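You operate a simulated robot arm through the tools that you are given. There is no shell and no other tool.

You run a simulated robot arm. Do the job below in one go: nothing can be reset, and whatever is moved stays where it is left.

## Task
Bring the backlash of the gear fixture to 0.25 mm.
Fine: push the backlash lever for a reading, loosen the cage clamp, slide in the one shim that takes up the rest, clamp and read again.

The check looks at the end state, three seconds after you hand in, the way a careful person would. Anything else that was tipped, shoved, dropped, spilled or broken makes it a failure.

## Robot
A 6-joint arm with a two-finger gripper, fixed in place. Base frame: the origin is on the floor under the middle of its stand, x ahead of it, y to its left, z up. Readings come in mm, degrees, newtons and seconds.
It reaches about 1572 mm from its shoulder. Its first joint turns from -166.0 to 166.0 degrees. Payload 2.45 kg.
The TCP is the grasp point between the finger pads, 20 mm short of the fingertips. In the tool frame z runs along the fingers and y along their closing line. The gripper opens to 140 mm; its body begins 168 mm behind the TCP.
Orientation is that of the tool frame in the base frame, as a unit quaternion [x, y, z, w]. With the fingers straight down and closing along the base's y, the tool's x points along the base's -x, its y along +y and its z along -z.

## Interface
- The arm moves only by the tool jog_arm. Its argument "commands" is a list that holds one entry, the list of rows, each a list of 7 numbers: the opening in per cent of the stroke, from 0 (shut) to 100 (fully open), then the shift along the tool's x, y, z in m, then the turn, a rotation vector about the tool's x, y, z in degrees. In form: [[[fingers, tx, ty, tz, wx, wy, wz], ...]]. A call has 1 to 20 rows; each row shifts and turns the commanded pose from where the row before left it, along the tool's axes as they then stand. A row lasts 0.2 s, in which the tool goes at most 50 mm and 8.6 degrees; a call with a longer step from one row to the next is refused whole, and so is a gripper value outside its range. Where a pose cannot be reached the arm comes as near as it can. A force on the tool above 90 N (or 10 N above the force at the start of the call, whichever is more), or a blocked arm, ends the call early, and 0.2 s more pass. The fingers move at their own pace (about 45 mm/s each) and stop on an object; they squeeze with about 39 N. The grip force told is the motor's: it shows also when the fingers shut on nothing. Time passes only in rows, and 0.2 s behind the last, so rows that do not move let the fingers close. The reply holds the time, the measured pose of the TCP, the force on the tool along the base axes, the opening and the grip force, in the units named above and with some noise, with the torque about the TCP (base axes, N m) and any sound that the robot's microphone picked up.
- Cameras (640 x 400 px; columns grow to the right, rows downward): "scene" is fixed at [400.1, 651.1, 1611.2]; the picture's right is [-0.61, -0.80, 0.00], its down [-0.44, 0.34, -0.83] and it looks along [0.66, -0.50, -0.56] (base axes); focal length 361 px, centre (320, 200). "wrist" rides on the gripper at [78, 11, -209] in the tool frame; the picture's right is [-0.14, 0.99, 0.00], its down [-0.92, -0.13, -0.37] and it looks along [-0.36, -0.05, 0.93] (tool axes); focal length 280 px, centre (320, 200). There is no depth. A picture from a camera that has moved, and an enlarged one, comes with that camera's place and axes in the base frame and with its lens.
- capture(camera): a new picture of that camera. It takes no simulated time.
- enlarge(camera, box): a new picture of the part [left, top, right, bottom] of that camera's present view, enlarged. It takes no simulated time.
- sign_off(): hands the job in; it is judged then, once.

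Nothing tells you positions but the pictures and the camera data. Unless the task says otherwise, let go and move clear before handing in.

The tools are called after "Emit:" by a JSON object that holds its "name" and its "arguments". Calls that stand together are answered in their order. jog_arm: Moves the arm, as the interface text tells. Its arguments: {"type":"object","properties":{"commands":{"type":"array","items":{"type":"array","items":{"type":"array","items":{"type":"number"}}}}},"required":["commands"]} The other tools are called the same way: capture (camera) takes a picture; enlarge (camera, box) takes an enlarged picture of a part of a camera's view; sign_off () hands the job in.

At the start:

```text
time_s: 0.0
eef_pos: [696.6, 136.3, 1287.4]
tool_rot: [0.0, 1.0, 0.0, 0.0]
ft_force: [-0.6, 0.4, -0.1]
ft_torque: [0.01, -0.01, 0.0]
finger_gap: 140.0
grip_force: 0.0
```

scene: 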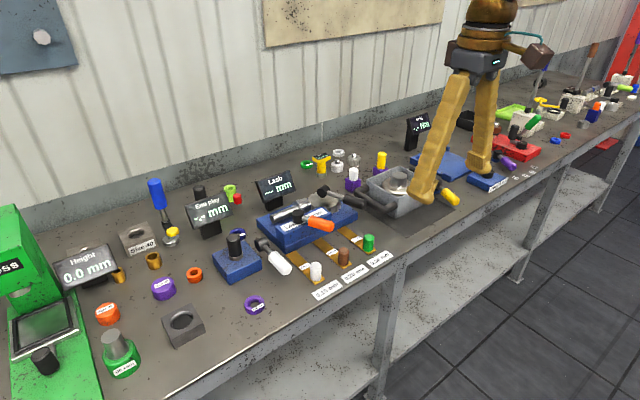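
wrist: 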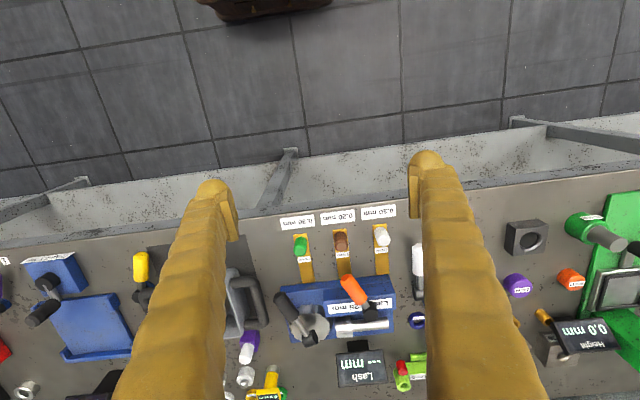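

The gear fixture looks to be the blue block below the "Lash" display, with three shims (brown strips with coloured handles) in front of it. I'll look closer before moving.

Emit:
{"name": "enlarge", "arguments": {"camera": "scene", "box": [220, 150, 420, 310]}}

Emit:
{"name": "enlarge", "arguments": {"camera": "wrist", "box": [220, 190, 440, 400]}}

Emit:
{"name": "enlarge", "arguments": {"camera": "scene", "box": [250, 180, 350, 250]}}

Emit:
{"name": "enlarge", "arguments": {"camera": "scene", "box": [300, 220, 400, 305]}}

```text
2.50 times, centred on (320, 230) of scene
camera zoom: at [400.1, 651.1, 1611.2], right [-0.61, -0.8, 0.0], down [-0.44, 0.34, -0.83], along [0.66, -0.5, -0.56], focal length 902 px, centre (320, 125)
```

zoom: 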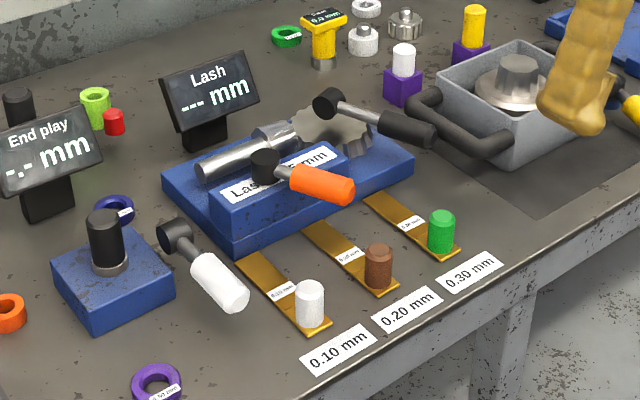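

```text
1.90 times, centred on (330, 295) of wrist
camera zoom: at [618.1, 146.7, 1497.0], right [0.14, 0.99, 0.0], down [0.92, -0.13, 0.37], along [0.36, -0.05, -0.93], focal length 534 px, centre (301, 19)
```

zoom: 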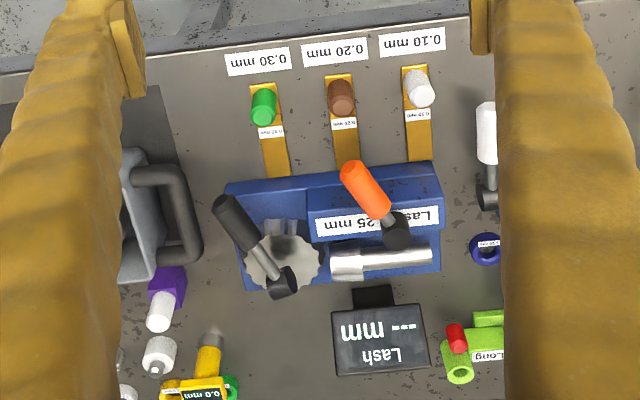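

```text
5.71 times, centred on (300, 215) of scene
camera zoom: at [400.1, 651.1, 1611.2], right [-0.61, -0.8, 0.0], down [-0.44, 0.34, -0.83], along [0.66, -0.5, -0.56], focal length 2063 px, centre (434, 114)
```

zoom: 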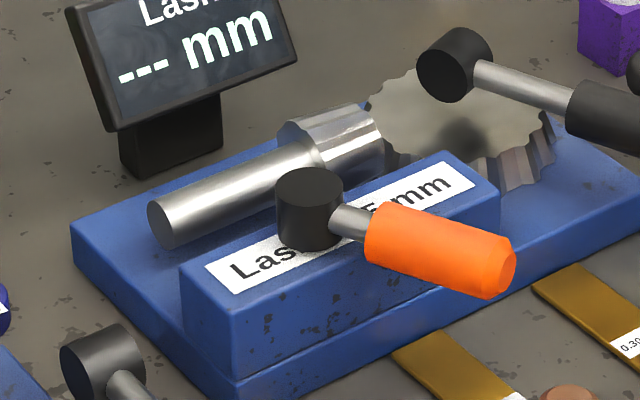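

```text
4.71 times, centred on (350, 262) of scene
camera zoom: at [400.1, 651.1, 1611.2], right [-0.61, -0.8, 0.0], down [-0.44, 0.34, -0.83], along [0.66, -0.5, -0.56], focal length 1699 px, centre (179, -94)
```

zoom: 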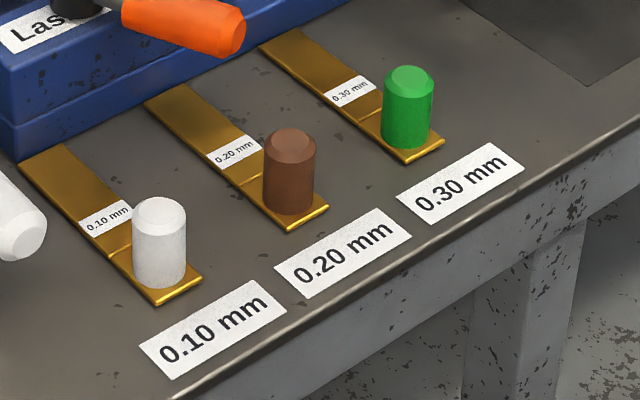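

The fixture sits around x 1050–1150, y 50–220 with the bench top near z 900; the orange lever looks like the cage clamp and the black lever the backlash lever. I'll zoom further on both to find the shim slot.

Emit:
{"name": "enlarge", "arguments": {"camera": "wrist", "box": [290, 270, 400, 350]}}

Emit:
{"name": "enlarge", "arguments": {"camera": "wrist", "box": [280, 200, 400, 280]}}

Emit:
{"name": "enlarge", "arguments": {"camera": "scene", "box": [250, 205, 310, 255]}}

Emit:
{"name": "enlarge", "arguments": {"camera": "scene", "box": [300, 180, 370, 230]}}

```text
5.00 times, centred on (345, 310) of wrist
camera zoom: at [618.1, 146.7, 1497.0], right [0.14, 0.99, 0.0], down [0.92, -0.13, 0.37], along [0.36, -0.05, -0.93], focal length 1402 px, centre (195, -350)
```

zoom: 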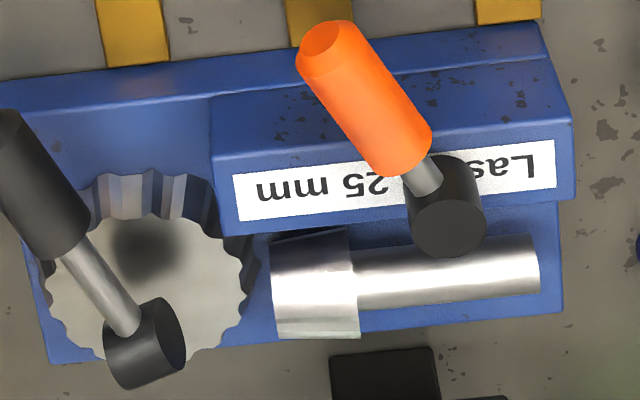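

```text
5.00 times, centred on (340, 240) of wrist
camera zoom: at [618.1, 146.7, 1497.0], right [0.14, 0.99, 0.0], down [0.92, -0.13, 0.37], along [0.36, -0.05, -0.93], focal length 1402 px, centre (220, 0)
```

zoom: 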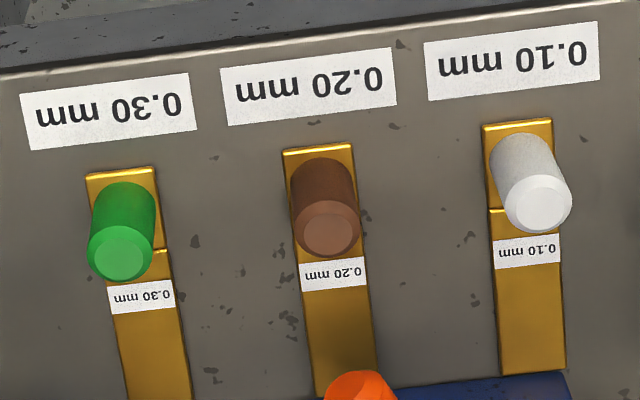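

```text
8.00 times, centred on (280, 230) of scene
camera zoom: at [400.1, 651.1, 1611.2], right [-0.61, -0.8, 0.0], down [-0.44, 0.34, -0.83], along [0.66, -0.5, -0.56], focal length 2888 px, centre (640, -40)
```

zoom: 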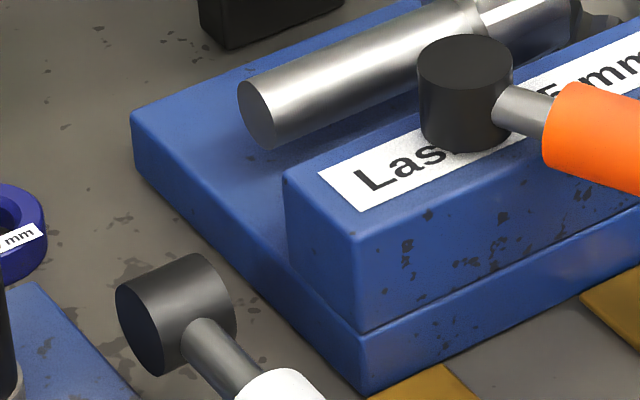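

```text
8.00 times, centred on (335, 205) of scene
camera zoom: at [400.1, 651.1, 1611.2], right [-0.61, -0.8, 0.0], down [-0.44, 0.34, -0.83], along [0.66, -0.5, -0.56], focal length 2888 px, centre (200, 160)
```

zoom: 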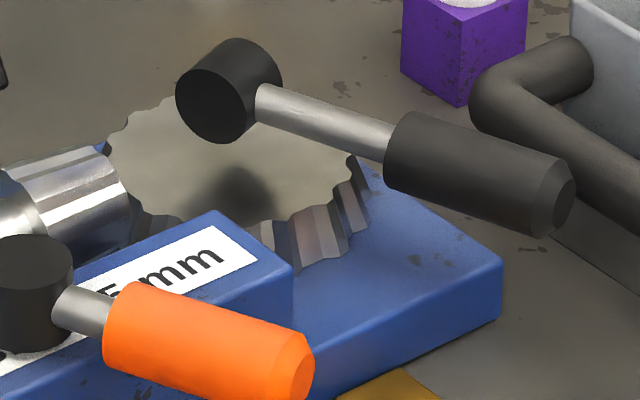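

No slot is visible from above, so I'll bring the wrist camera forward and tilt it to see the front face of the fixture from a lower angle.

Emit:
{"name": "jog_arm", "arguments": {"commands": [[[100, -0.035, 0, 0.035, 0, 0, 0], [100, -0.035, 0, 0.035, 0, 0, 0], [100, -0.035, 0, 0.035, 0, 0, 0], [100, -0.035, 0, 0.035, 0, 0, 0], [100, 0, 0, 0, 0, -7.5, 0], [100, 0, 0, 0, 0, -7.5, 0], [100, 0, 0, 0, 0, -7.5, 0], [100, 0, 0, 0, 0, -7.5, 0], [100, 0, 0, 0, 0, -7.5, 0], [100, 0, 0, 0, 0, -7.5, 0]]]}}

Emit:
{"name": "capture", "arguments": {"camera": "wrist"}}

Emit:
{"name": "capture", "arguments": {"camera": "scene"}}

```text
time_s: 2.2
eef_pos: [834.4, 137.4, 1148.3]
tool_rot: [0.0, 0.923, 0.001, 0.384]
ft_force: [0.1, 0.2, 0.3]
ft_torque: [0.0, 0.0, -0.02]
finger_gap: 139.8
grip_force: 0.0
```

```text
taken
camera wrist: at [632.7, 147.0, 1240.4], right [0.1, 0.99, 0.1], down [0.39, -0.13, 0.91], along [0.92, -0.05, -0.4], focal length 280 px, centre (320, 200)
```

wrist: 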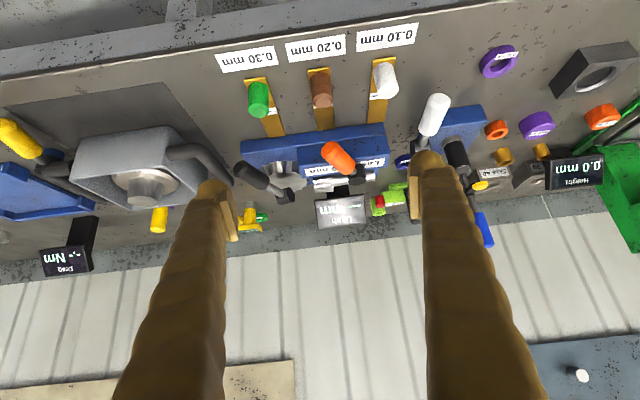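

```text
taken
```

scene: 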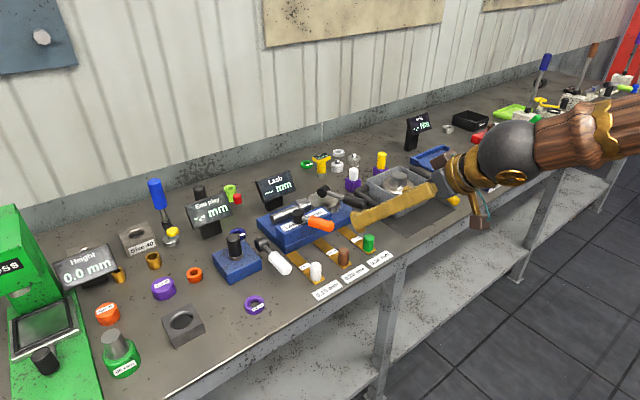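

Emit:
{"name": "enlarge", "arguments": {"camera": "wrist", "box": [230, 110, 400, 216]}}

Emit:
{"name": "enlarge", "arguments": {"camera": "wrist", "box": [240, 50, 410, 156]}}

Emit:
{"name": "enlarge", "arguments": {"camera": "wrist", "box": [300, 120, 400, 200]}}

```text
3.76 times, centred on (315, 163) of wrist
camera zoom: at [632.7, 147.0, 1240.4], right [0.1, 0.99, 0.1], down [0.39, -0.13, 0.91], along [0.92, -0.05, -0.4], focal length 1056 px, centre (339, 339)
```

zoom: 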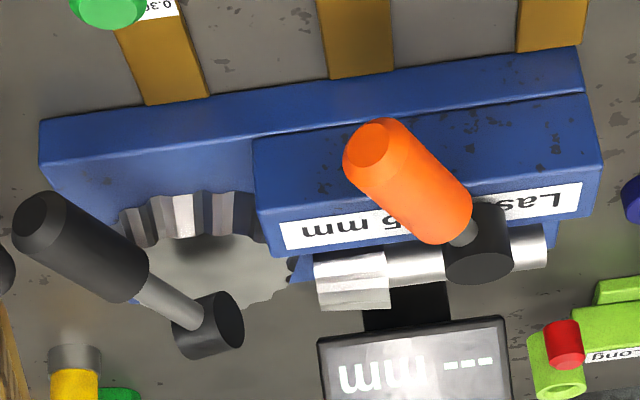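

```text
3.76 times, centred on (325, 103) of wrist
camera zoom: at [632.7, 147.0, 1240.4], right [0.1, 0.99, 0.1], down [0.39, -0.13, 0.91], along [0.92, -0.05, -0.4], focal length 1056 px, centre (301, 565)
```

zoom: 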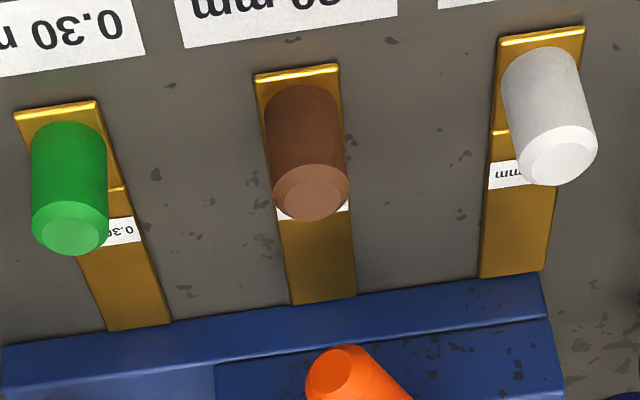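

```text
5.00 times, centred on (350, 160) of wrist
camera zoom: at [632.7, 147.0, 1240.4], right [0.1, 0.99, 0.1], down [0.39, -0.13, 0.91], along [0.92, -0.05, -0.4], focal length 1402 px, centre (170, 400)
```

zoom: 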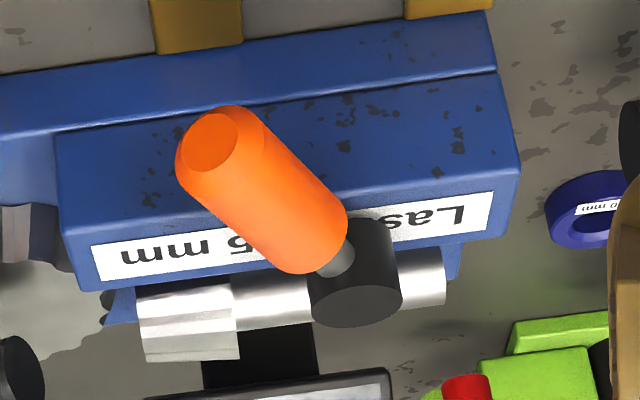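

The front face seems plain from here; I'll tilt further and drop lower for a near-horizontal look at the seam between base and cage and at the lever hubs.

Emit:
{"name": "jog_arm", "arguments": {"commands": [[[100, 0, 0, 0, 0, -6, 0], [100, 0, 0, 0, 0, -6, 0], [100, 0, 0, 0, 0, -6, 0], [100, 0, 0, 0, 0, -6, 0], [100, 0.04, 0, 0.01, 0, 0, 0], [100, 0.04, 0, 0.01, 0, 0, 0], [100, 0.04, 0, 0.01, 0, 0, 0]]]}}

Emit:
{"name": "capture", "arguments": {"camera": "wrist"}}

```text
time_s: 3.8
eef_pos: [815.8, 124.6, 1023.9]
tool_rot: [0.004, 0.839, -0.01, 0.544]
ft_force: [-0.4, -0.4, 0.1]
ft_torque: [0.02, 0.01, -0.01]
finger_gap: 140.2
grip_force: 0.0
out of reach, approached as far as the arm can: row 2, 3
```

```text
taken
camera wrist: at [594.3, 139.8, 1038.5], right [0.07, 0.99, 0.11], down [0.04, -0.12, 0.99], along [1.0, -0.07, -0.04], focal length 280 px, centre (320, 200)
```

wrist: 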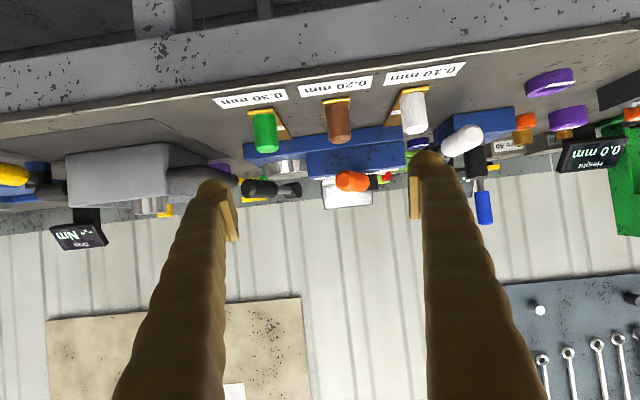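

Emit:
{"name": "enlarge", "arguments": {"camera": "wrist", "box": [230, 130, 340, 210]}}

Emit:
{"name": "enlarge", "arguments": {"camera": "wrist", "box": [300, 125, 420, 210]}}

Emit:
{"name": "enlarge", "arguments": {"camera": "wrist", "box": [230, 80, 430, 160]}}

```text
5.00 times, centred on (285, 170) of wrist
camera zoom: at [594.3, 139.8, 1038.5], right [0.07, 0.99, 0.11], down [0.04, -0.12, 0.99], along [1.0, -0.07, -0.04], focal length 1402 px, centre (495, 350)
```

zoom: 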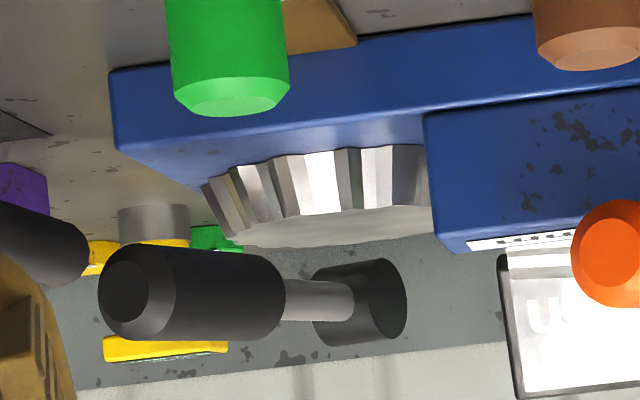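

```text
4.71 times, centred on (360, 168) of wrist
camera zoom: at [594.3, 139.8, 1038.5], right [0.07, 0.99, 0.11], down [0.04, -0.12, 0.99], along [1.0, -0.07, -0.04], focal length 1320 px, centre (132, 353)
```

zoom: 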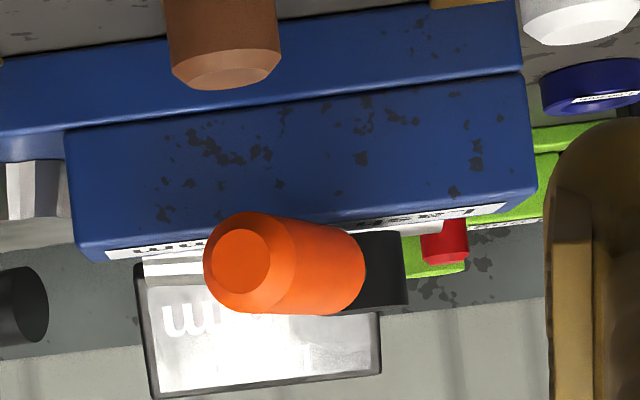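

```text
3.20 times, centred on (330, 120) of wrist
camera zoom: at [594.3, 139.8, 1038.5], right [0.07, 0.99, 0.11], down [0.04, -0.12, 0.99], along [1.0, -0.07, -0.04], focal length 897 px, centre (288, 456)
```

zoom: 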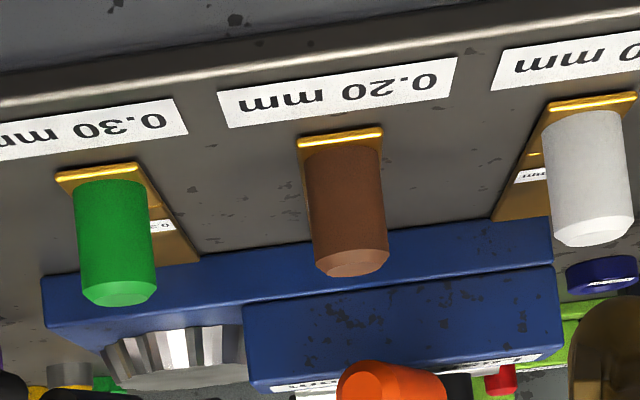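

Still no open slot in the front face; I'll zoom tightly on the seams before looking from the sides and behind.

Emit:
{"name": "enlarge", "arguments": {"camera": "wrist", "box": [300, 125, 350, 157]}}

Emit:
{"name": "enlarge", "arguments": {"camera": "wrist", "box": [350, 120, 410, 160]}}

Emit:
{"name": "enlarge", "arguments": {"camera": "scene", "box": [255, 200, 295, 250]}}

Emit:
{"name": "enlarge", "arguments": {"camera": "scene", "box": [285, 195, 335, 235]}}

```text
12.50 times, centred on (325, 141) of wrist
camera zoom: at [594.3, 139.8, 1038.5], right [0.07, 0.99, 0.11], down [0.04, -0.12, 0.99], along [1.0, -0.07, -0.04], focal length 3505 px, centre (258, 938)
```

zoom: 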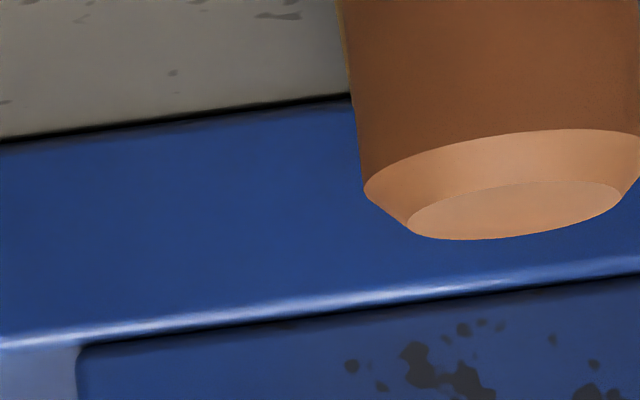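

```text
10.00 times, centred on (380, 140) of wrist
camera zoom: at [594.3, 139.8, 1038.5], right [0.07, 0.99, 0.11], down [0.04, -0.12, 0.99], along [1.0, -0.07, -0.04], focal length 2804 px, centre (-280, 800)
```

zoom: 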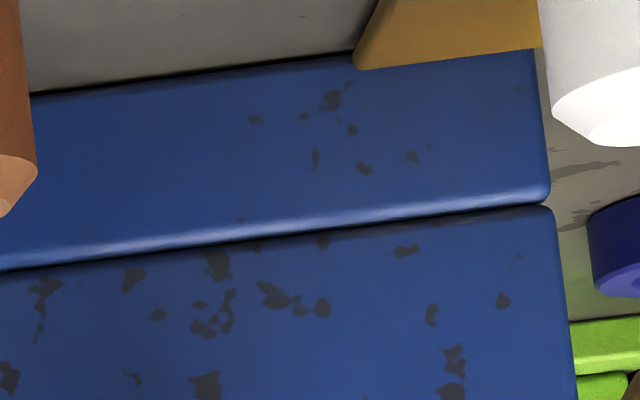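

```text
8.00 times, centred on (275, 225) of scene
camera zoom: at [400.1, 651.1, 1611.2], right [-0.61, -0.8, 0.0], down [-0.44, 0.34, -0.83], along [0.66, -0.5, -0.56], focal length 2888 px, centre (680, 0)
```

zoom: 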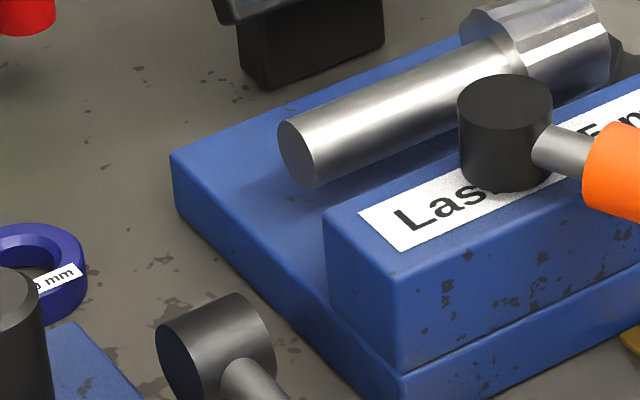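

```text
10.00 times, centred on (310, 215) of scene
camera zoom: at [400.1, 651.1, 1611.2], right [-0.61, -0.8, 0.0], down [-0.44, 0.34, -0.83], along [0.66, -0.5, -0.56], focal length 3610 px, centre (420, 50)
```

zoom: 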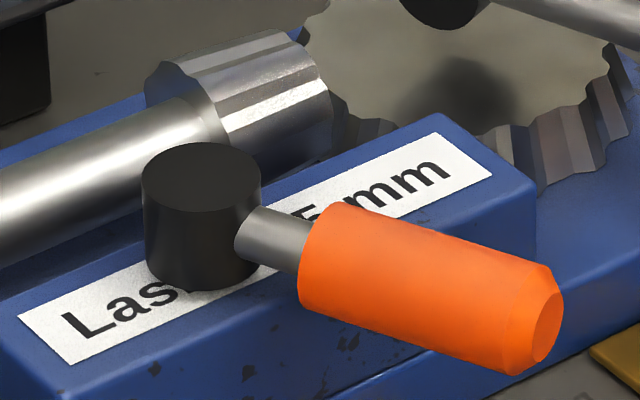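

Front and left faces are plain, so I'll raise the arm, level it and look at the fixture from its right side and from behind.

Emit:
{"name": "jog_arm", "arguments": {"commands": [[[100, -0.05, 0, 0, 0, 0, 0], [100, -0.05, 0, 0, 0, 0, 0], [100, -0.05, 0, 0, 0, 0, 0], [100, -0.05, 0, 0, 0, 0, 0], [100, 0, 0, 0, 0, 8, 0], [100, 0, 0, 0, 0, 8, 0], [100, 0, 0, 0, 0, 8, 0], [100, 0, 0, 0, 0, 8, 0], [100, 0, 0, 0, 0, 8, 0], [100, 0, 0, 0, 0, 8, 0], [100, 0, 0, 0, 0, 8, 0], [100, 0, 0, 0, 0, 8, 0]]]}}

```text
time_s: 6.4
eef_pos: [896.8, 116.3, 1207.1]
tool_rot: [0.021, 0.997, -0.016, 0.066]
ft_force: [-0.3, -0.2, -0.1]
ft_torque: [0.02, -0.03, 0.0]
finger_gap: 139.9
grip_force: 0.1
out of reach, approached as far as the arm can: row 6
```

Emit:
{"name": "jog_arm", "arguments": {"commands": [[[100, 0, 0, 0, -1.8, 7.5, -2.4], [100, 0, 0, 0, 0, 0, -8.5], [100, 0, 0, 0, 0, 0, -8.5], [100, 0, 0, 0, 0, 0, -8.5], [100, 0, 0, 0, 0, 0, -8.5], [100, 0, 0, 0, 0, 0, -8.5], [100, 0, 0, 0, 0, 0, -8.5], [100, 0, 0, 0, 0, 0, -8.5], [100, 0, 0, 0, 0, 0, -8.5], [100, 0, 0, 0, 0, 0, -8.5], [100, 0, 0, 0, 0, 0, -8.5], [100, 0.039, -0.025, 0.0, 0, 0, 0], [100, 0.039, -0.025, 0.0, 0, 0, 0], [100, 0.039, -0.025, 0.0, 0, 0, 0], [100, 0.039, -0.025, 0.0, 0, 0, 0], [100, 0.039, -0.025, 0.0, 0, 0, 0], [100, 0.039, -0.025, 0.0, 0, 0, 0], [100, 0.039, -0.025, 0.0, 0, 0, 0], [100, 0.039, -0.025, 0.0, 0, 0, 0]]]}}

Emit:
{"name": "capture", "arguments": {"camera": "wrist"}}

Emit:
{"name": "capture", "arguments": {"camera": "scene"}}

```text
time_s: 10.4
eef_pos: [1068.7, -213.8, 1207.9]
tool_rot: [-0.675, 0.738, -0.002, 0.0]
ft_force: [-0.5, 0.0, 0.8]
ft_torque: [-0.06, -0.08, -0.03]
finger_gap: 140.2
grip_force: 0.0
```

```text
taken
camera wrist: at [1049.7, -290.4, 1417.9], right [-0.97, 0.22, 0.0], down [0.21, 0.91, 0.37], along [0.08, 0.36, -0.93], focal length 280 px, centre (320, 200)
```

wrist: 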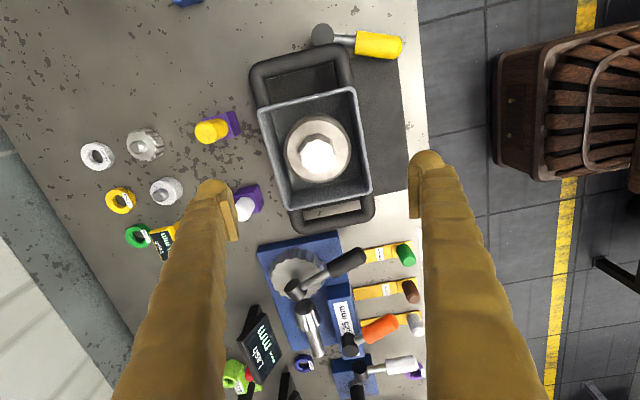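

```text
taken
```

scene: 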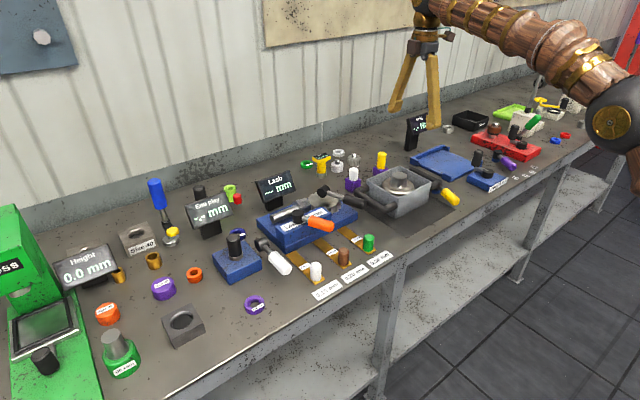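

Emit:
{"name": "enlarge", "arguments": {"camera": "wrist", "box": [250, 220, 410, 370]}}

Emit:
{"name": "enlarge", "arguments": {"camera": "wrist", "box": [260, 240, 340, 300]}}

Emit:
{"name": "enlarge", "arguments": {"camera": "wrist", "box": [290, 270, 380, 360]}}

```text
2.67 times, centred on (330, 295) of wrist
camera zoom: at [1049.7, -290.4, 1417.9], right [-0.97, 0.22, 0.0], down [0.21, 0.91, 0.37], along [0.08, 0.36, -0.93], focal length 748 px, centre (293, -53)
```

zoom: 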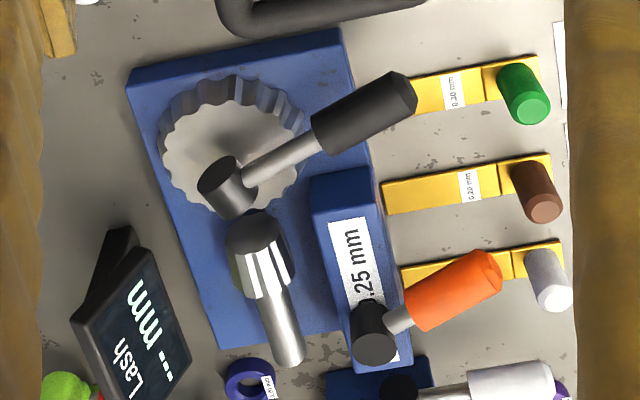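

```text
6.67 times, centred on (300, 270) of wrist
camera zoom: at [1049.7, -290.4, 1417.9], right [-0.97, 0.22, 0.0], down [0.21, 0.91, 0.37], along [0.08, 0.36, -0.93], focal length 1869 px, centre (453, -267)
```

zoom: 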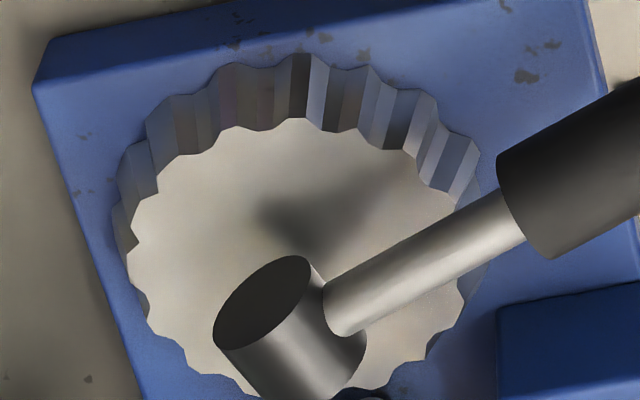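

```text
4.44 times, centred on (335, 315) of wrist
camera zoom: at [1049.7, -290.4, 1417.9], right [-0.97, 0.22, 0.0], down [0.21, 0.91, 0.37], along [0.08, 0.36, -0.93], focal length 1246 px, centre (253, -311)
```

zoom: 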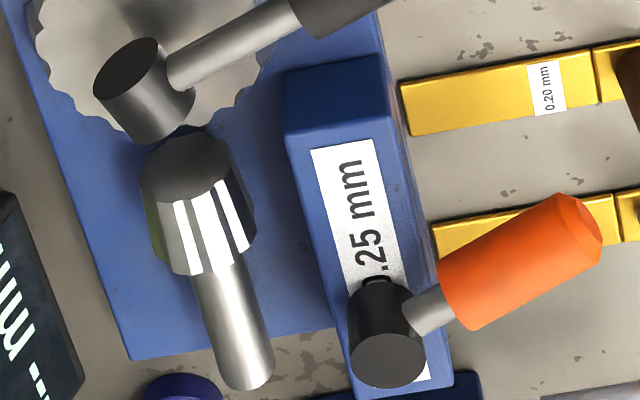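

Emit:
{"name": "jog_arm", "arguments": {"commands": [[[100, 0, 0, 0, 0, 0, -8.5], [100, 0, 0, 0, 0, 0, -8.5], [100, 0, 0, 0, 0, 0, -8.5], [100, 0, 0, 0, 0, 0, -8.5], [100, 0, 0, 0, 0, 0, -8.5], [100, 0, 0, 0, 0, 0, -8.5], [100, 0, 0, 0, 0, 0, -8.5], [100, 0, 0, 0, 0, 0, -8.5], [100, 0, 0, 0, 0, 0, -8.5], [100, 0, 0, 0, 0, 0, -8.5], [100, 0, 0, 0, 0, 0, -8.5], [100, 0.02, -0.0455, 0.0, 0, 0, 0], [100, 0.02, -0.0455, 0.0, 0, 0, 0], [100, 0.02, -0.0455, 0.0, 0, 0, 0], [100, 0.02, -0.0455, 0.0, 0, 0, 0], [100, 0.02, -0.0455, 0.0, 0, 0, 0], [100, 0.02, -0.0455, 0.0, 0, 0, 0], [100, 0.02, -0.0455, 0.0, 0, 0, 0], [100, 0.02, -0.0455, 0.0, 0, 0, 0]]]}}

Emit:
{"name": "capture", "arguments": {"camera": "wrist"}}

Emit:
{"name": "capture", "arguments": {"camera": "scene"}}

```text
time_s: 14.4
eef_pos: [1151.4, 0.8, 1155.8]
tool_rot: [0.986, -0.164, 0.001, 0.0]
ft_force: [-0.1, -0.1, -0.1]
ft_torque: [0.0, 0.04, -0.01]
finger_gap: 140.0
grip_force: 0.1
out of reach, approached as far as the arm can: row 10, 11, 13, 14, 15, 16, 17, 18, 19
```

```text
taken
camera wrist: at [1222.6, -34.2, 1366.3], right [-0.45, -0.89, 0.0], down [-0.83, 0.42, 0.37], along [-0.33, 0.16, -0.93], focal length 280 px, centre (320, 200)
```

wrist: 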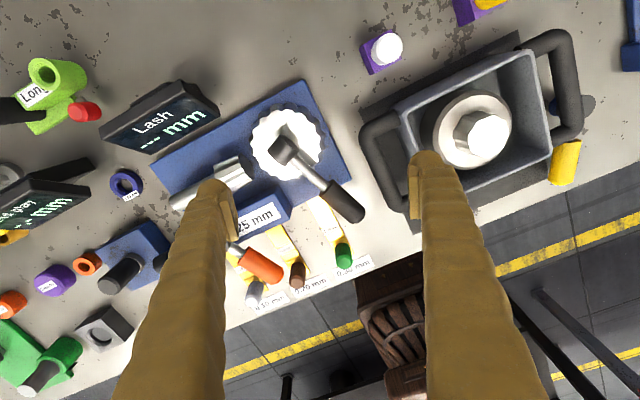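

```text
taken
```

scene: 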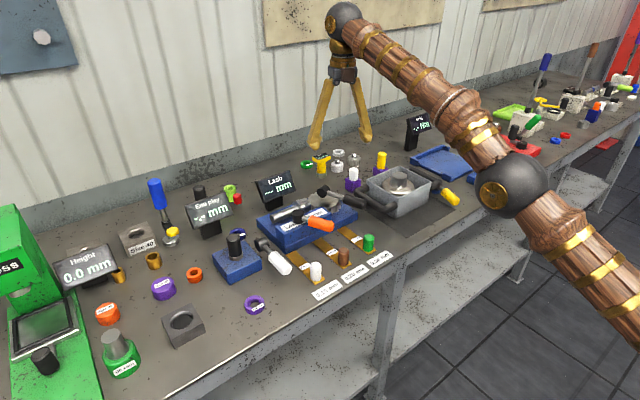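

Emit:
{"name": "enlarge", "arguments": {"camera": "wrist", "box": [150, 70, 370, 210]}}

Emit:
{"name": "enlarge", "arguments": {"camera": "wrist", "box": [215, 90, 335, 230]}}

Emit:
{"name": "enlarge", "arguments": {"camera": "wrist", "box": [220, 190, 360, 320]}}

```text
2.86 times, centred on (260, 140) of wrist
camera zoom: at [1222.6, -34.2, 1366.3], right [-0.45, -0.89, 0.0], down [-0.83, 0.42, 0.37], along [-0.33, 0.16, -0.93], focal length 801 px, centre (491, 371)
```

zoom: 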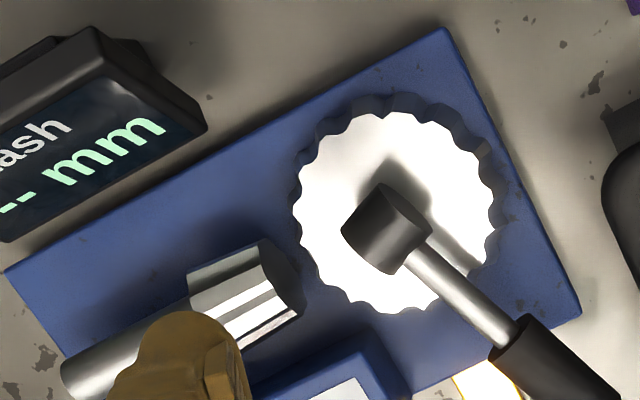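

```text
2.86 times, centred on (275, 160) of wrist
camera zoom: at [1222.6, -34.2, 1366.3], right [-0.45, -0.89, 0.0], down [-0.83, 0.42, 0.37], along [-0.33, 0.16, -0.93], focal length 801 px, centre (449, 314)
```

zoom: 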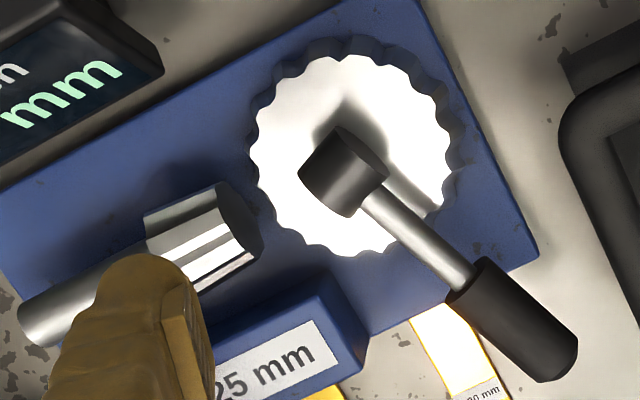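

```text
3.08 times, centred on (290, 255) of wrist
camera zoom: at [1222.6, -34.2, 1366.3], right [-0.45, -0.89, 0.0], down [-0.83, 0.42, 0.37], along [-0.33, 0.16, -0.93], focal length 863 px, centre (412, 31)
```

zoom: 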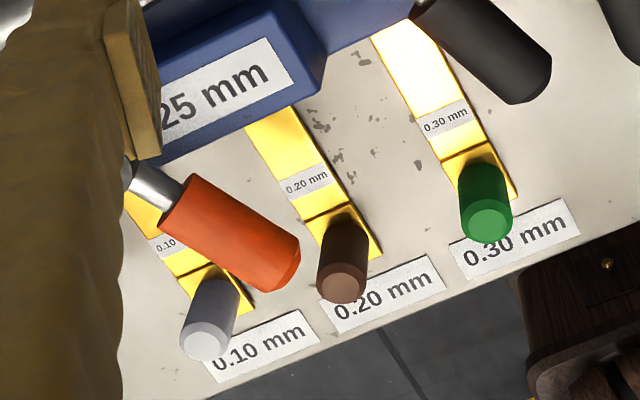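

Emit:
{"name": "jog_arm", "arguments": {"commands": [[[100, 0, 0, 0, 0, 0, 8], [100, 0, 0, 0, 0, 0, 8], [100, 0, 0, 0, 0, 0, 8]]]}}

Emit:
{"name": "capture", "arguments": {"camera": "wrist"}}

```text
time_s: 15.2
eef_pos: [1151.6, 1.4, 1157.6]
tool_rot: [0.931, -0.366, 0.0, 0.001]
ft_force: [-0.1, -0.1, -0.6]
ft_torque: [0.01, -0.01, 0.01]
finger_gap: 140.2
grip_force: 0.1
```

```text
taken
camera wrist: at [1201.4, -60.2, 1366.9], right [-0.78, -0.63, 0.0], down [-0.59, 0.72, 0.37], along [-0.23, 0.28, -0.93], focal length 280 px, centre (320, 200)
```

wrist: 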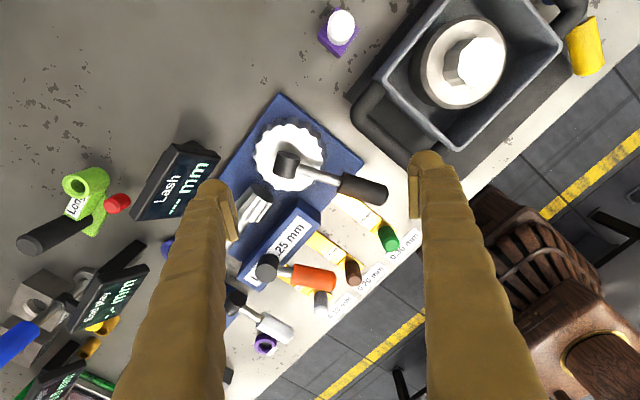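

Emit:
{"name": "enlarge", "arguments": {"camera": "wrist", "box": [220, 180, 340, 290]}}

Emit:
{"name": "enlarge", "arguments": {"camera": "wrist", "box": [235, 90, 395, 220]}}

```text
3.64 times, centred on (280, 235) of wrist
camera zoom: at [1201.4, -60.2, 1366.9], right [-0.78, -0.63, 0.0], down [-0.59, 0.72, 0.37], along [-0.23, 0.28, -0.93], focal length 1020 px, centre (466, 73)
```

zoom: 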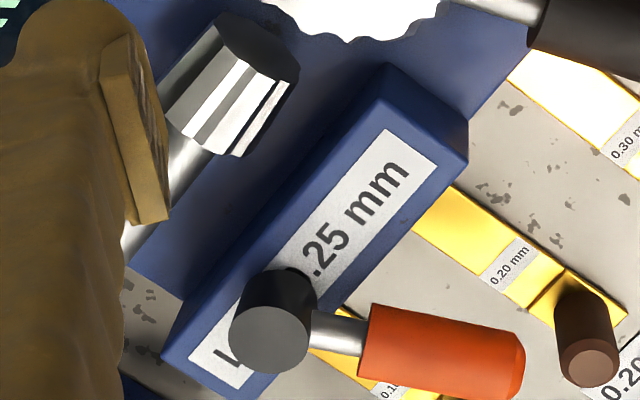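

```text
3.08 times, centred on (315, 155) of wrist
camera zoom: at [1201.4, -60.2, 1366.9], right [-0.78, -0.63, 0.0], down [-0.59, 0.72, 0.37], along [-0.23, 0.28, -0.93], focal length 863 px, centre (335, 338)
```

zoom: 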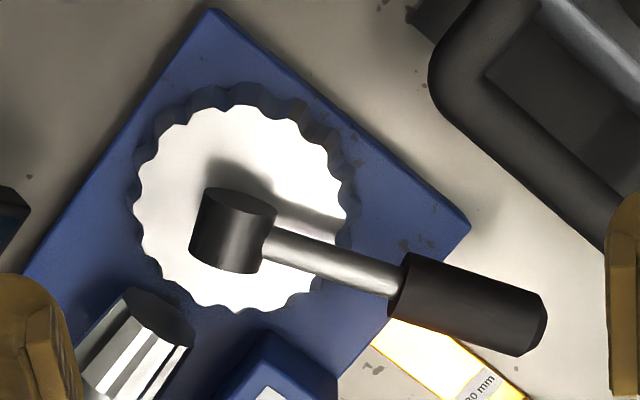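

The cage shows no open slot yet, so it probably opens once the clamp is loosened. The black lever has a horizontal hinge (hub about (1183, 43, 978), handle end about (1037, 0, 985)), so I'll go back to the normal orientation above it and measure it more exactly.

Emit:
{"name": "jog_arm", "arguments": {"commands": [[[100, 0, 0, 0, 0, 0, 8.56], [100, 0, 0, 0, 0, 0, 8.56], [100, 0, 0, 0, 0, 0, 8.56], [100, 0, 0, 0, 0, 0, 8.56], [100, 0, 0, 0, 0, 0, 8.56], [100, 0, 0, 0, 0, 0, 8.56], [100, 0, 0, 0, 0, 0, 8.56], [100, 0, 0, 0, 0, 0, 8.56], [100, 0, 0, 0, 0, 0, 8.56], [100, 0, 0, 0, 0, 0, 8.56], [100, 0, 0, 0, 0, 0, 8.56], [100, 0, 0, 0, 0, 0, 8.56], [100, 0, 0, 0, 0, 0, 8.56], [100, 0, 0, 0, 0, 0, 8.56], [100, 0, 0, 0, 0, 0, 8.56], [100, 0, 0, 0, 0, 0, 8.56]]]}}

Emit:
{"name": "capture", "arguments": {"camera": "wrist"}}

```text
time_s: 18.6
eef_pos: [1149.5, -0.3, 1157.6]
tool_rot: [0.0, 1.0, -0.002, 0.001]
ft_force: [0.3, -0.5, 0.0]
ft_torque: [-0.02, 0.01, 0.0]
finger_gap: 140.2
grip_force: 0.1
```

```text
taken
camera wrist: at [1072.7, 11.1, 1367.0], right [0.14, 0.99, 0.0], down [0.92, -0.13, 0.37], along [0.37, -0.05, -0.93], focal length 280 px, centre (320, 200)
```

wrist: 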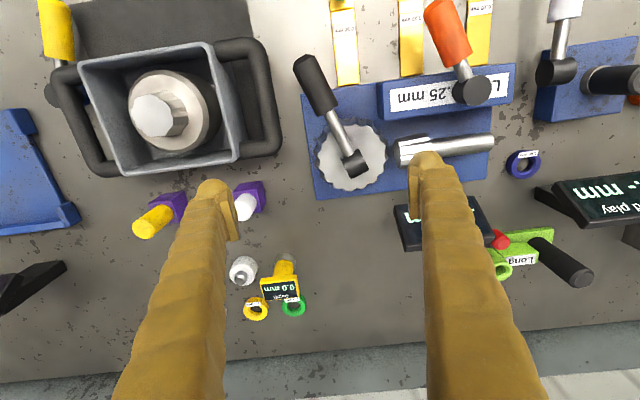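

Emit:
{"name": "enlarge", "arguments": {"camera": "wrist", "box": [280, 40, 400, 200]}}

Emit:
{"name": "enlarge", "arguments": {"camera": "wrist", "box": [370, 0, 530, 170]}}

Emit:
{"name": "enlarge", "arguments": {"camera": "scene", "box": [300, 175, 380, 235]}}

```text
2.50 times, centred on (340, 120) of wrist
camera zoom: at [1072.7, 11.1, 1367.0], right [0.14, 0.99, 0.0], down [0.92, -0.13, 0.37], along [0.37, -0.05, -0.93], focal length 701 px, centre (270, 400)
```

zoom: 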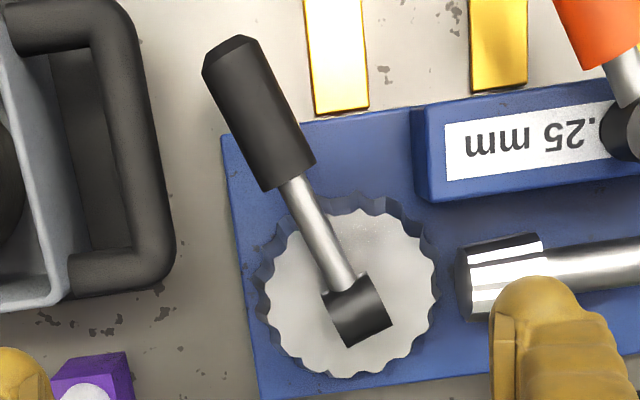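

```text
2.35 times, centred on (450, 85) of wrist
camera zoom: at [1072.7, 11.1, 1367.0], right [0.14, 0.99, 0.0], down [0.92, -0.13, 0.37], along [0.37, -0.05, -0.93], focal length 660 px, centre (14, 471)
```

zoom: 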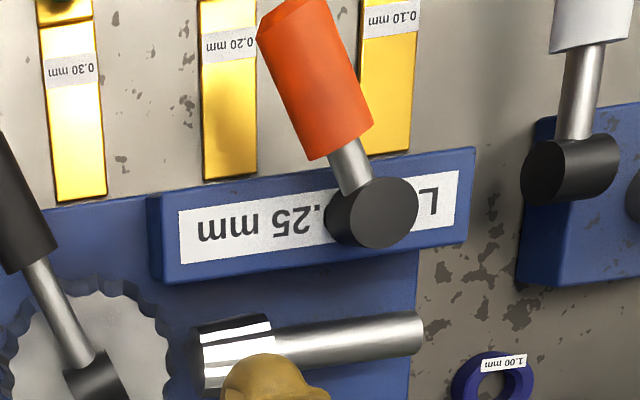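

```text
6.67 times, centred on (340, 205) of scene
camera zoom: at [400.1, 651.1, 1611.2], right [-0.61, -0.8, 0.0], down [-0.44, 0.34, -0.83], along [0.66, -0.5, -0.56], focal length 2407 px, centre (187, 167)
```

zoom: 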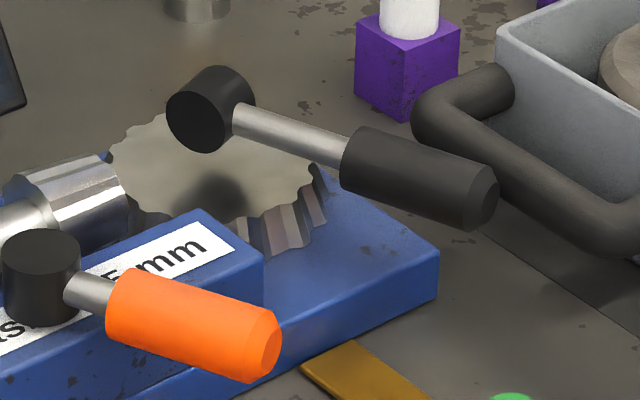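

The lever grip runs from about (1104, 17) to (1039, −2) at z ≈ 982, top about 996. I'll close the fingers and hover above its outer end.

Emit:
{"name": "jog_arm", "arguments": {"commands": [[[0, 0.0244, 0.0006, 0.025, 0, 0, 0], [0, 0.0244, 0.0006, 0.025, 0, 0, 0], [0, 0.0244, 0.0006, 0.025, 0, 0, 0], [0, 0.0244, 0.0006, 0.025, 0, 0, 0], [0, 0, 0, 0, 0, 0, 0], [0, 0, 0, 0, 0, 0, 0], [0, 0, 0, 0, 0, 0, 0], [0, 0, 0, 0, 0, 0, 0], [0, 0, 0, 0, 0, 0, 0]]]}}

Emit:
{"name": "capture", "arguments": {"camera": "wrist"}}

Emit:
{"name": "capture", "arguments": {"camera": "scene"}}

```text
time_s: 20.6
eef_pos: [1054.3, 1.5, 1056.5]
tool_rot: [-0.001, 1.0, -0.002, 0.001]
ft_force: [1.4, -1.0, -0.5]
ft_torque: [0.0, 0.04, -0.03]
finger_gap: 0.0
grip_force: 29.4
```

```text
taken
camera wrist: at [976.0, 12.5, 1267.3], right [0.14, 0.99, 0.0], down [0.92, -0.13, 0.37], along [0.37, -0.05, -0.93], focal length 280 px, centre (320, 200)
```

wrist: 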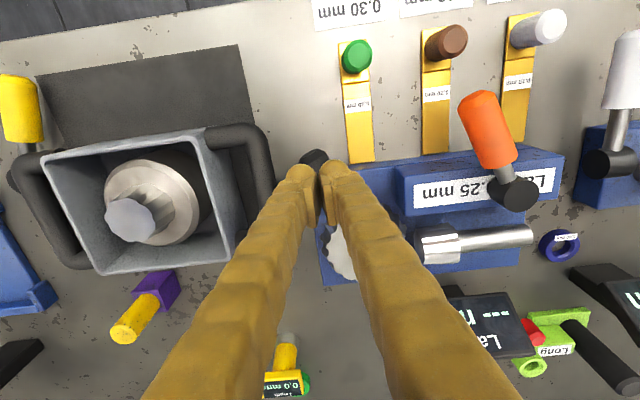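

```text
taken
```

scene: 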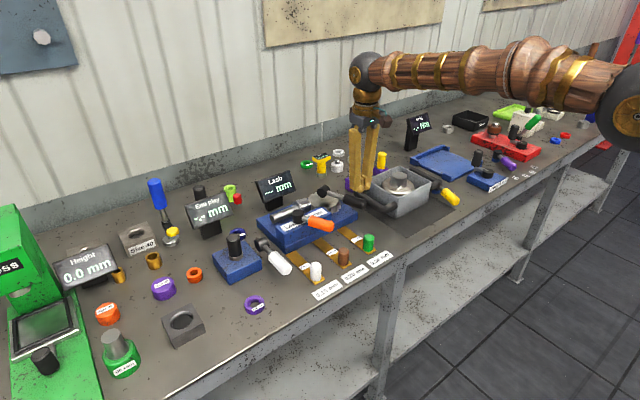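

Emit:
{"name": "enlarge", "arguments": {"camera": "scene", "box": [310, 160, 410, 225]}}

Emit:
{"name": "enlarge", "arguments": {"camera": "wrist", "box": [270, 130, 370, 200]}}

```text
6.15 times, centred on (360, 192) of scene
camera zoom: at [400.1, 651.1, 1611.2], right [-0.61, -0.8, 0.0], down [-0.44, 0.34, -0.83], along [0.66, -0.5, -0.56], focal length 2222 px, centre (74, 246)
```

zoom: 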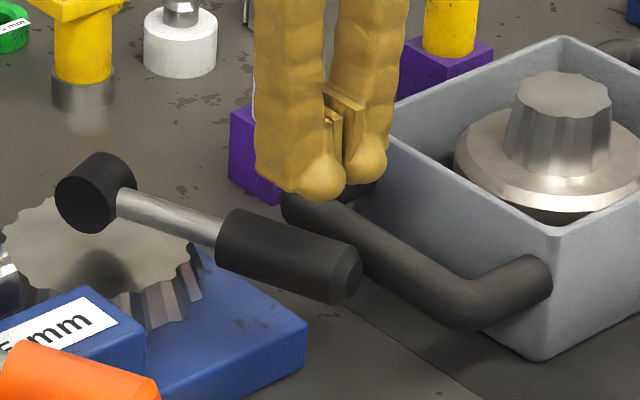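

```text
5.71 times, centred on (320, 165) of wrist
camera zoom: at [976.0, 12.5, 1267.3], right [0.14, 0.99, 0.0], down [0.92, -0.13, 0.37], along [0.37, -0.05, -0.93], focal length 1602 px, centre (320, 400)
```

zoom: 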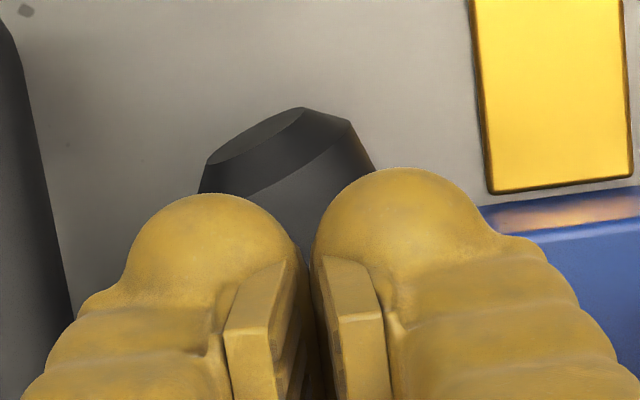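

The fingertips hang about 40 mm above the grip end. I'll come down gently and press a few millimetres, watching the force.

Emit:
{"name": "jog_arm", "arguments": {"commands": [[[0, 0, 0, 0.01, 0, 0, 0], [0, 0, 0, 0.01, 0, 0, 0], [0, 0, 0, 0.01, 0, 0, 0], [0, 0, 0, 0.004, 0, 0, 0], [0, 0, 0, 0.004, 0, 0, 0], [0, 0, 0, 0.004, 0, 0, 0], [0, 0, 0, 0.004, 0, 0, 0]]]}}

Emit:
{"name": "enlarge", "arguments": {"camera": "scene", "box": [240, 160, 400, 260]}}

```text
time_s: 22.2
eef_pos: [1053.5, 1.7, 1009.8]
tool_rot: [-0.001, 1.0, -0.002, 0.0]
ft_force: [0.0, 0.0, 0.6]
ft_torque: [0.0, -0.02, 0.0]
finger_gap: 0.0
grip_force: 30.2
```

```text
4.00 times, centred on (320, 210) of scene
camera zoom: at [400.1, 651.1, 1611.2], right [-0.61, -0.8, 0.0], down [-0.44, 0.34, -0.83], along [0.66, -0.5, -0.56], focal length 1444 px, centre (320, 160)
```

zoom: 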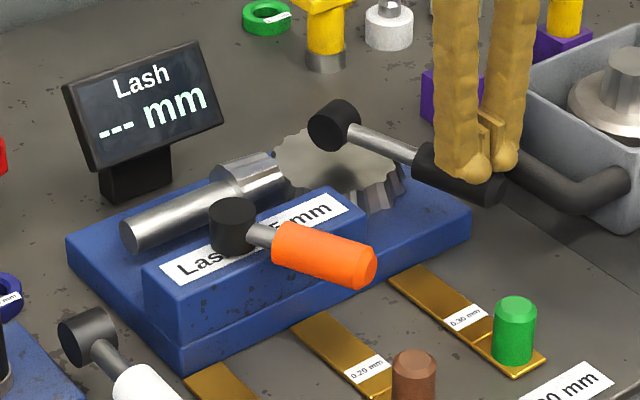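

Emit:
{"name": "jog_arm", "arguments": {"commands": [[[0, 0, 0, 0.004, 0, 0, 0], [0, 0, 0, 0.004, 0, 0, 0], [0, 0, 0, 0.004, 0, 0, 0]]]}}

Emit:
{"name": "enlarge", "arguments": {"camera": "scene", "box": [240, 160, 400, 260]}}

```text
time_s: 23.0
eef_pos: [1051.3, 2.2, 999.5]
tool_rot: [-0.001, 1.0, -0.002, 0.001]
ft_force: [-0.7, 0.6, -0.5]
ft_torque: [0.01, 0.03, 0.0]
finger_gap: 0.1
grip_force: 29.5
```

```text
4.00 times, centred on (320, 210) of scene
camera zoom: at [400.1, 651.1, 1611.2], right [-0.61, -0.8, 0.0], down [-0.44, 0.34, -0.83], along [0.66, -0.5, -0.56], focal length 1444 px, centre (320, 160)
```

zoom: 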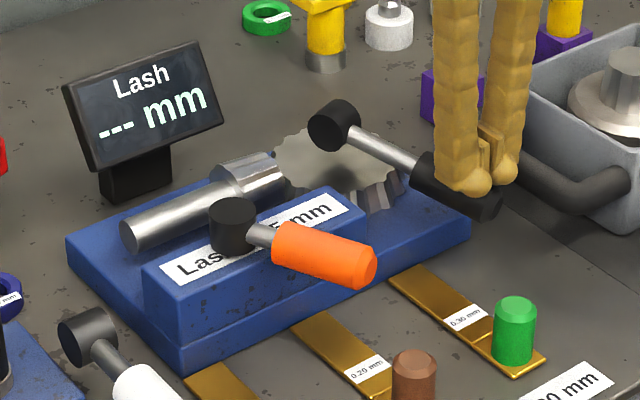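

The lever does swing down under the fingertips with little force. I'll keep pressing while watching the display.

Emit:
{"name": "jog_arm", "arguments": {"commands": [[[0, 0, 0, 0.004, 0, 0, 0], [0, 0, 0, 0.004, 0, 0, 0], [0, 0, 0, 0.004, 0, 0, 0], [0, 0, 0, 0.004, 0, 0, 0]]]}}

Emit:
{"name": "enlarge", "arguments": {"camera": "scene", "box": [240, 160, 400, 260]}}

```text
time_s: 24.0
eef_pos: [1052.4, 1.8, 982.9]
tool_rot: [-0.001, 1.0, -0.002, 0.0]
ft_force: [0.0, 0.9, 0.8]
ft_torque: [0.0, 0.0, 0.01]
finger_gap: 0.3
grip_force: 29.2
```

```text
4.00 times, centred on (320, 210) of scene
camera zoom: at [400.1, 651.1, 1611.2], right [-0.61, -0.8, 0.0], down [-0.44, 0.34, -0.83], along [0.66, -0.5, -0.56], focal length 1444 px, centre (320, 160)
```

zoom: 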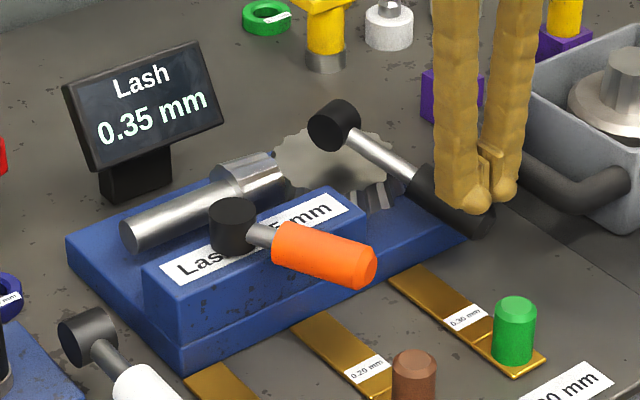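

The display now reads 0.35 mm. I'll verify it enlarged and press slightly further to be sure it holds.

Emit:
{"name": "jog_arm", "arguments": {"commands": [[[0, 0, 0, 0.003, 0, 0, 0], [0, 0, 0, 0.003, 0, 0, 0]]]}}

Emit:
{"name": "enlarge", "arguments": {"camera": "scene", "box": [250, 165, 310, 205]}}

Emit:
{"name": "enlarge", "arguments": {"camera": "scene", "box": [300, 160, 400, 230]}}

```text
time_s: 24.6
eef_pos: [1053.7, 1.1, 980.6]
tool_rot: [-0.001, 1.0, -0.002, 0.0]
ft_force: [-5.8, -7.0, 23.3]
ft_torque: [0.06, -0.23, -0.05]
finger_gap: 0.0
grip_force: 29.2
```

```text
10.00 times, centred on (280, 185) of scene
camera zoom: at [400.1, 651.1, 1611.2], right [-0.61, -0.8, 0.0], down [-0.44, 0.34, -0.83], along [0.66, -0.5, -0.56], focal length 3610 px, centre (720, 350)
```

zoom: 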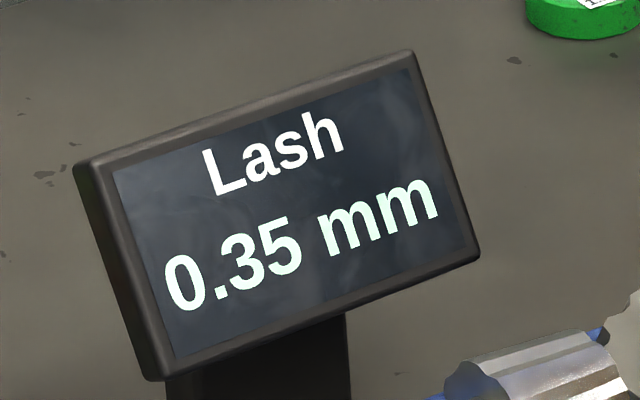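

```text
5.71 times, centred on (350, 195) of scene
camera zoom: at [400.1, 651.1, 1611.2], right [-0.61, -0.8, 0.0], down [-0.44, 0.34, -0.83], along [0.66, -0.5, -0.56], focal length 2063 px, centre (149, 229)
```

zoom: 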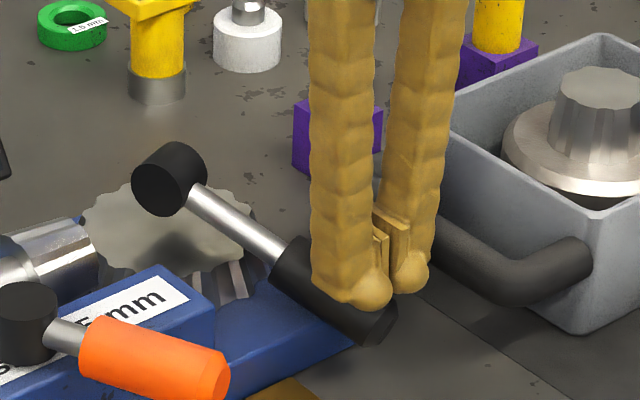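

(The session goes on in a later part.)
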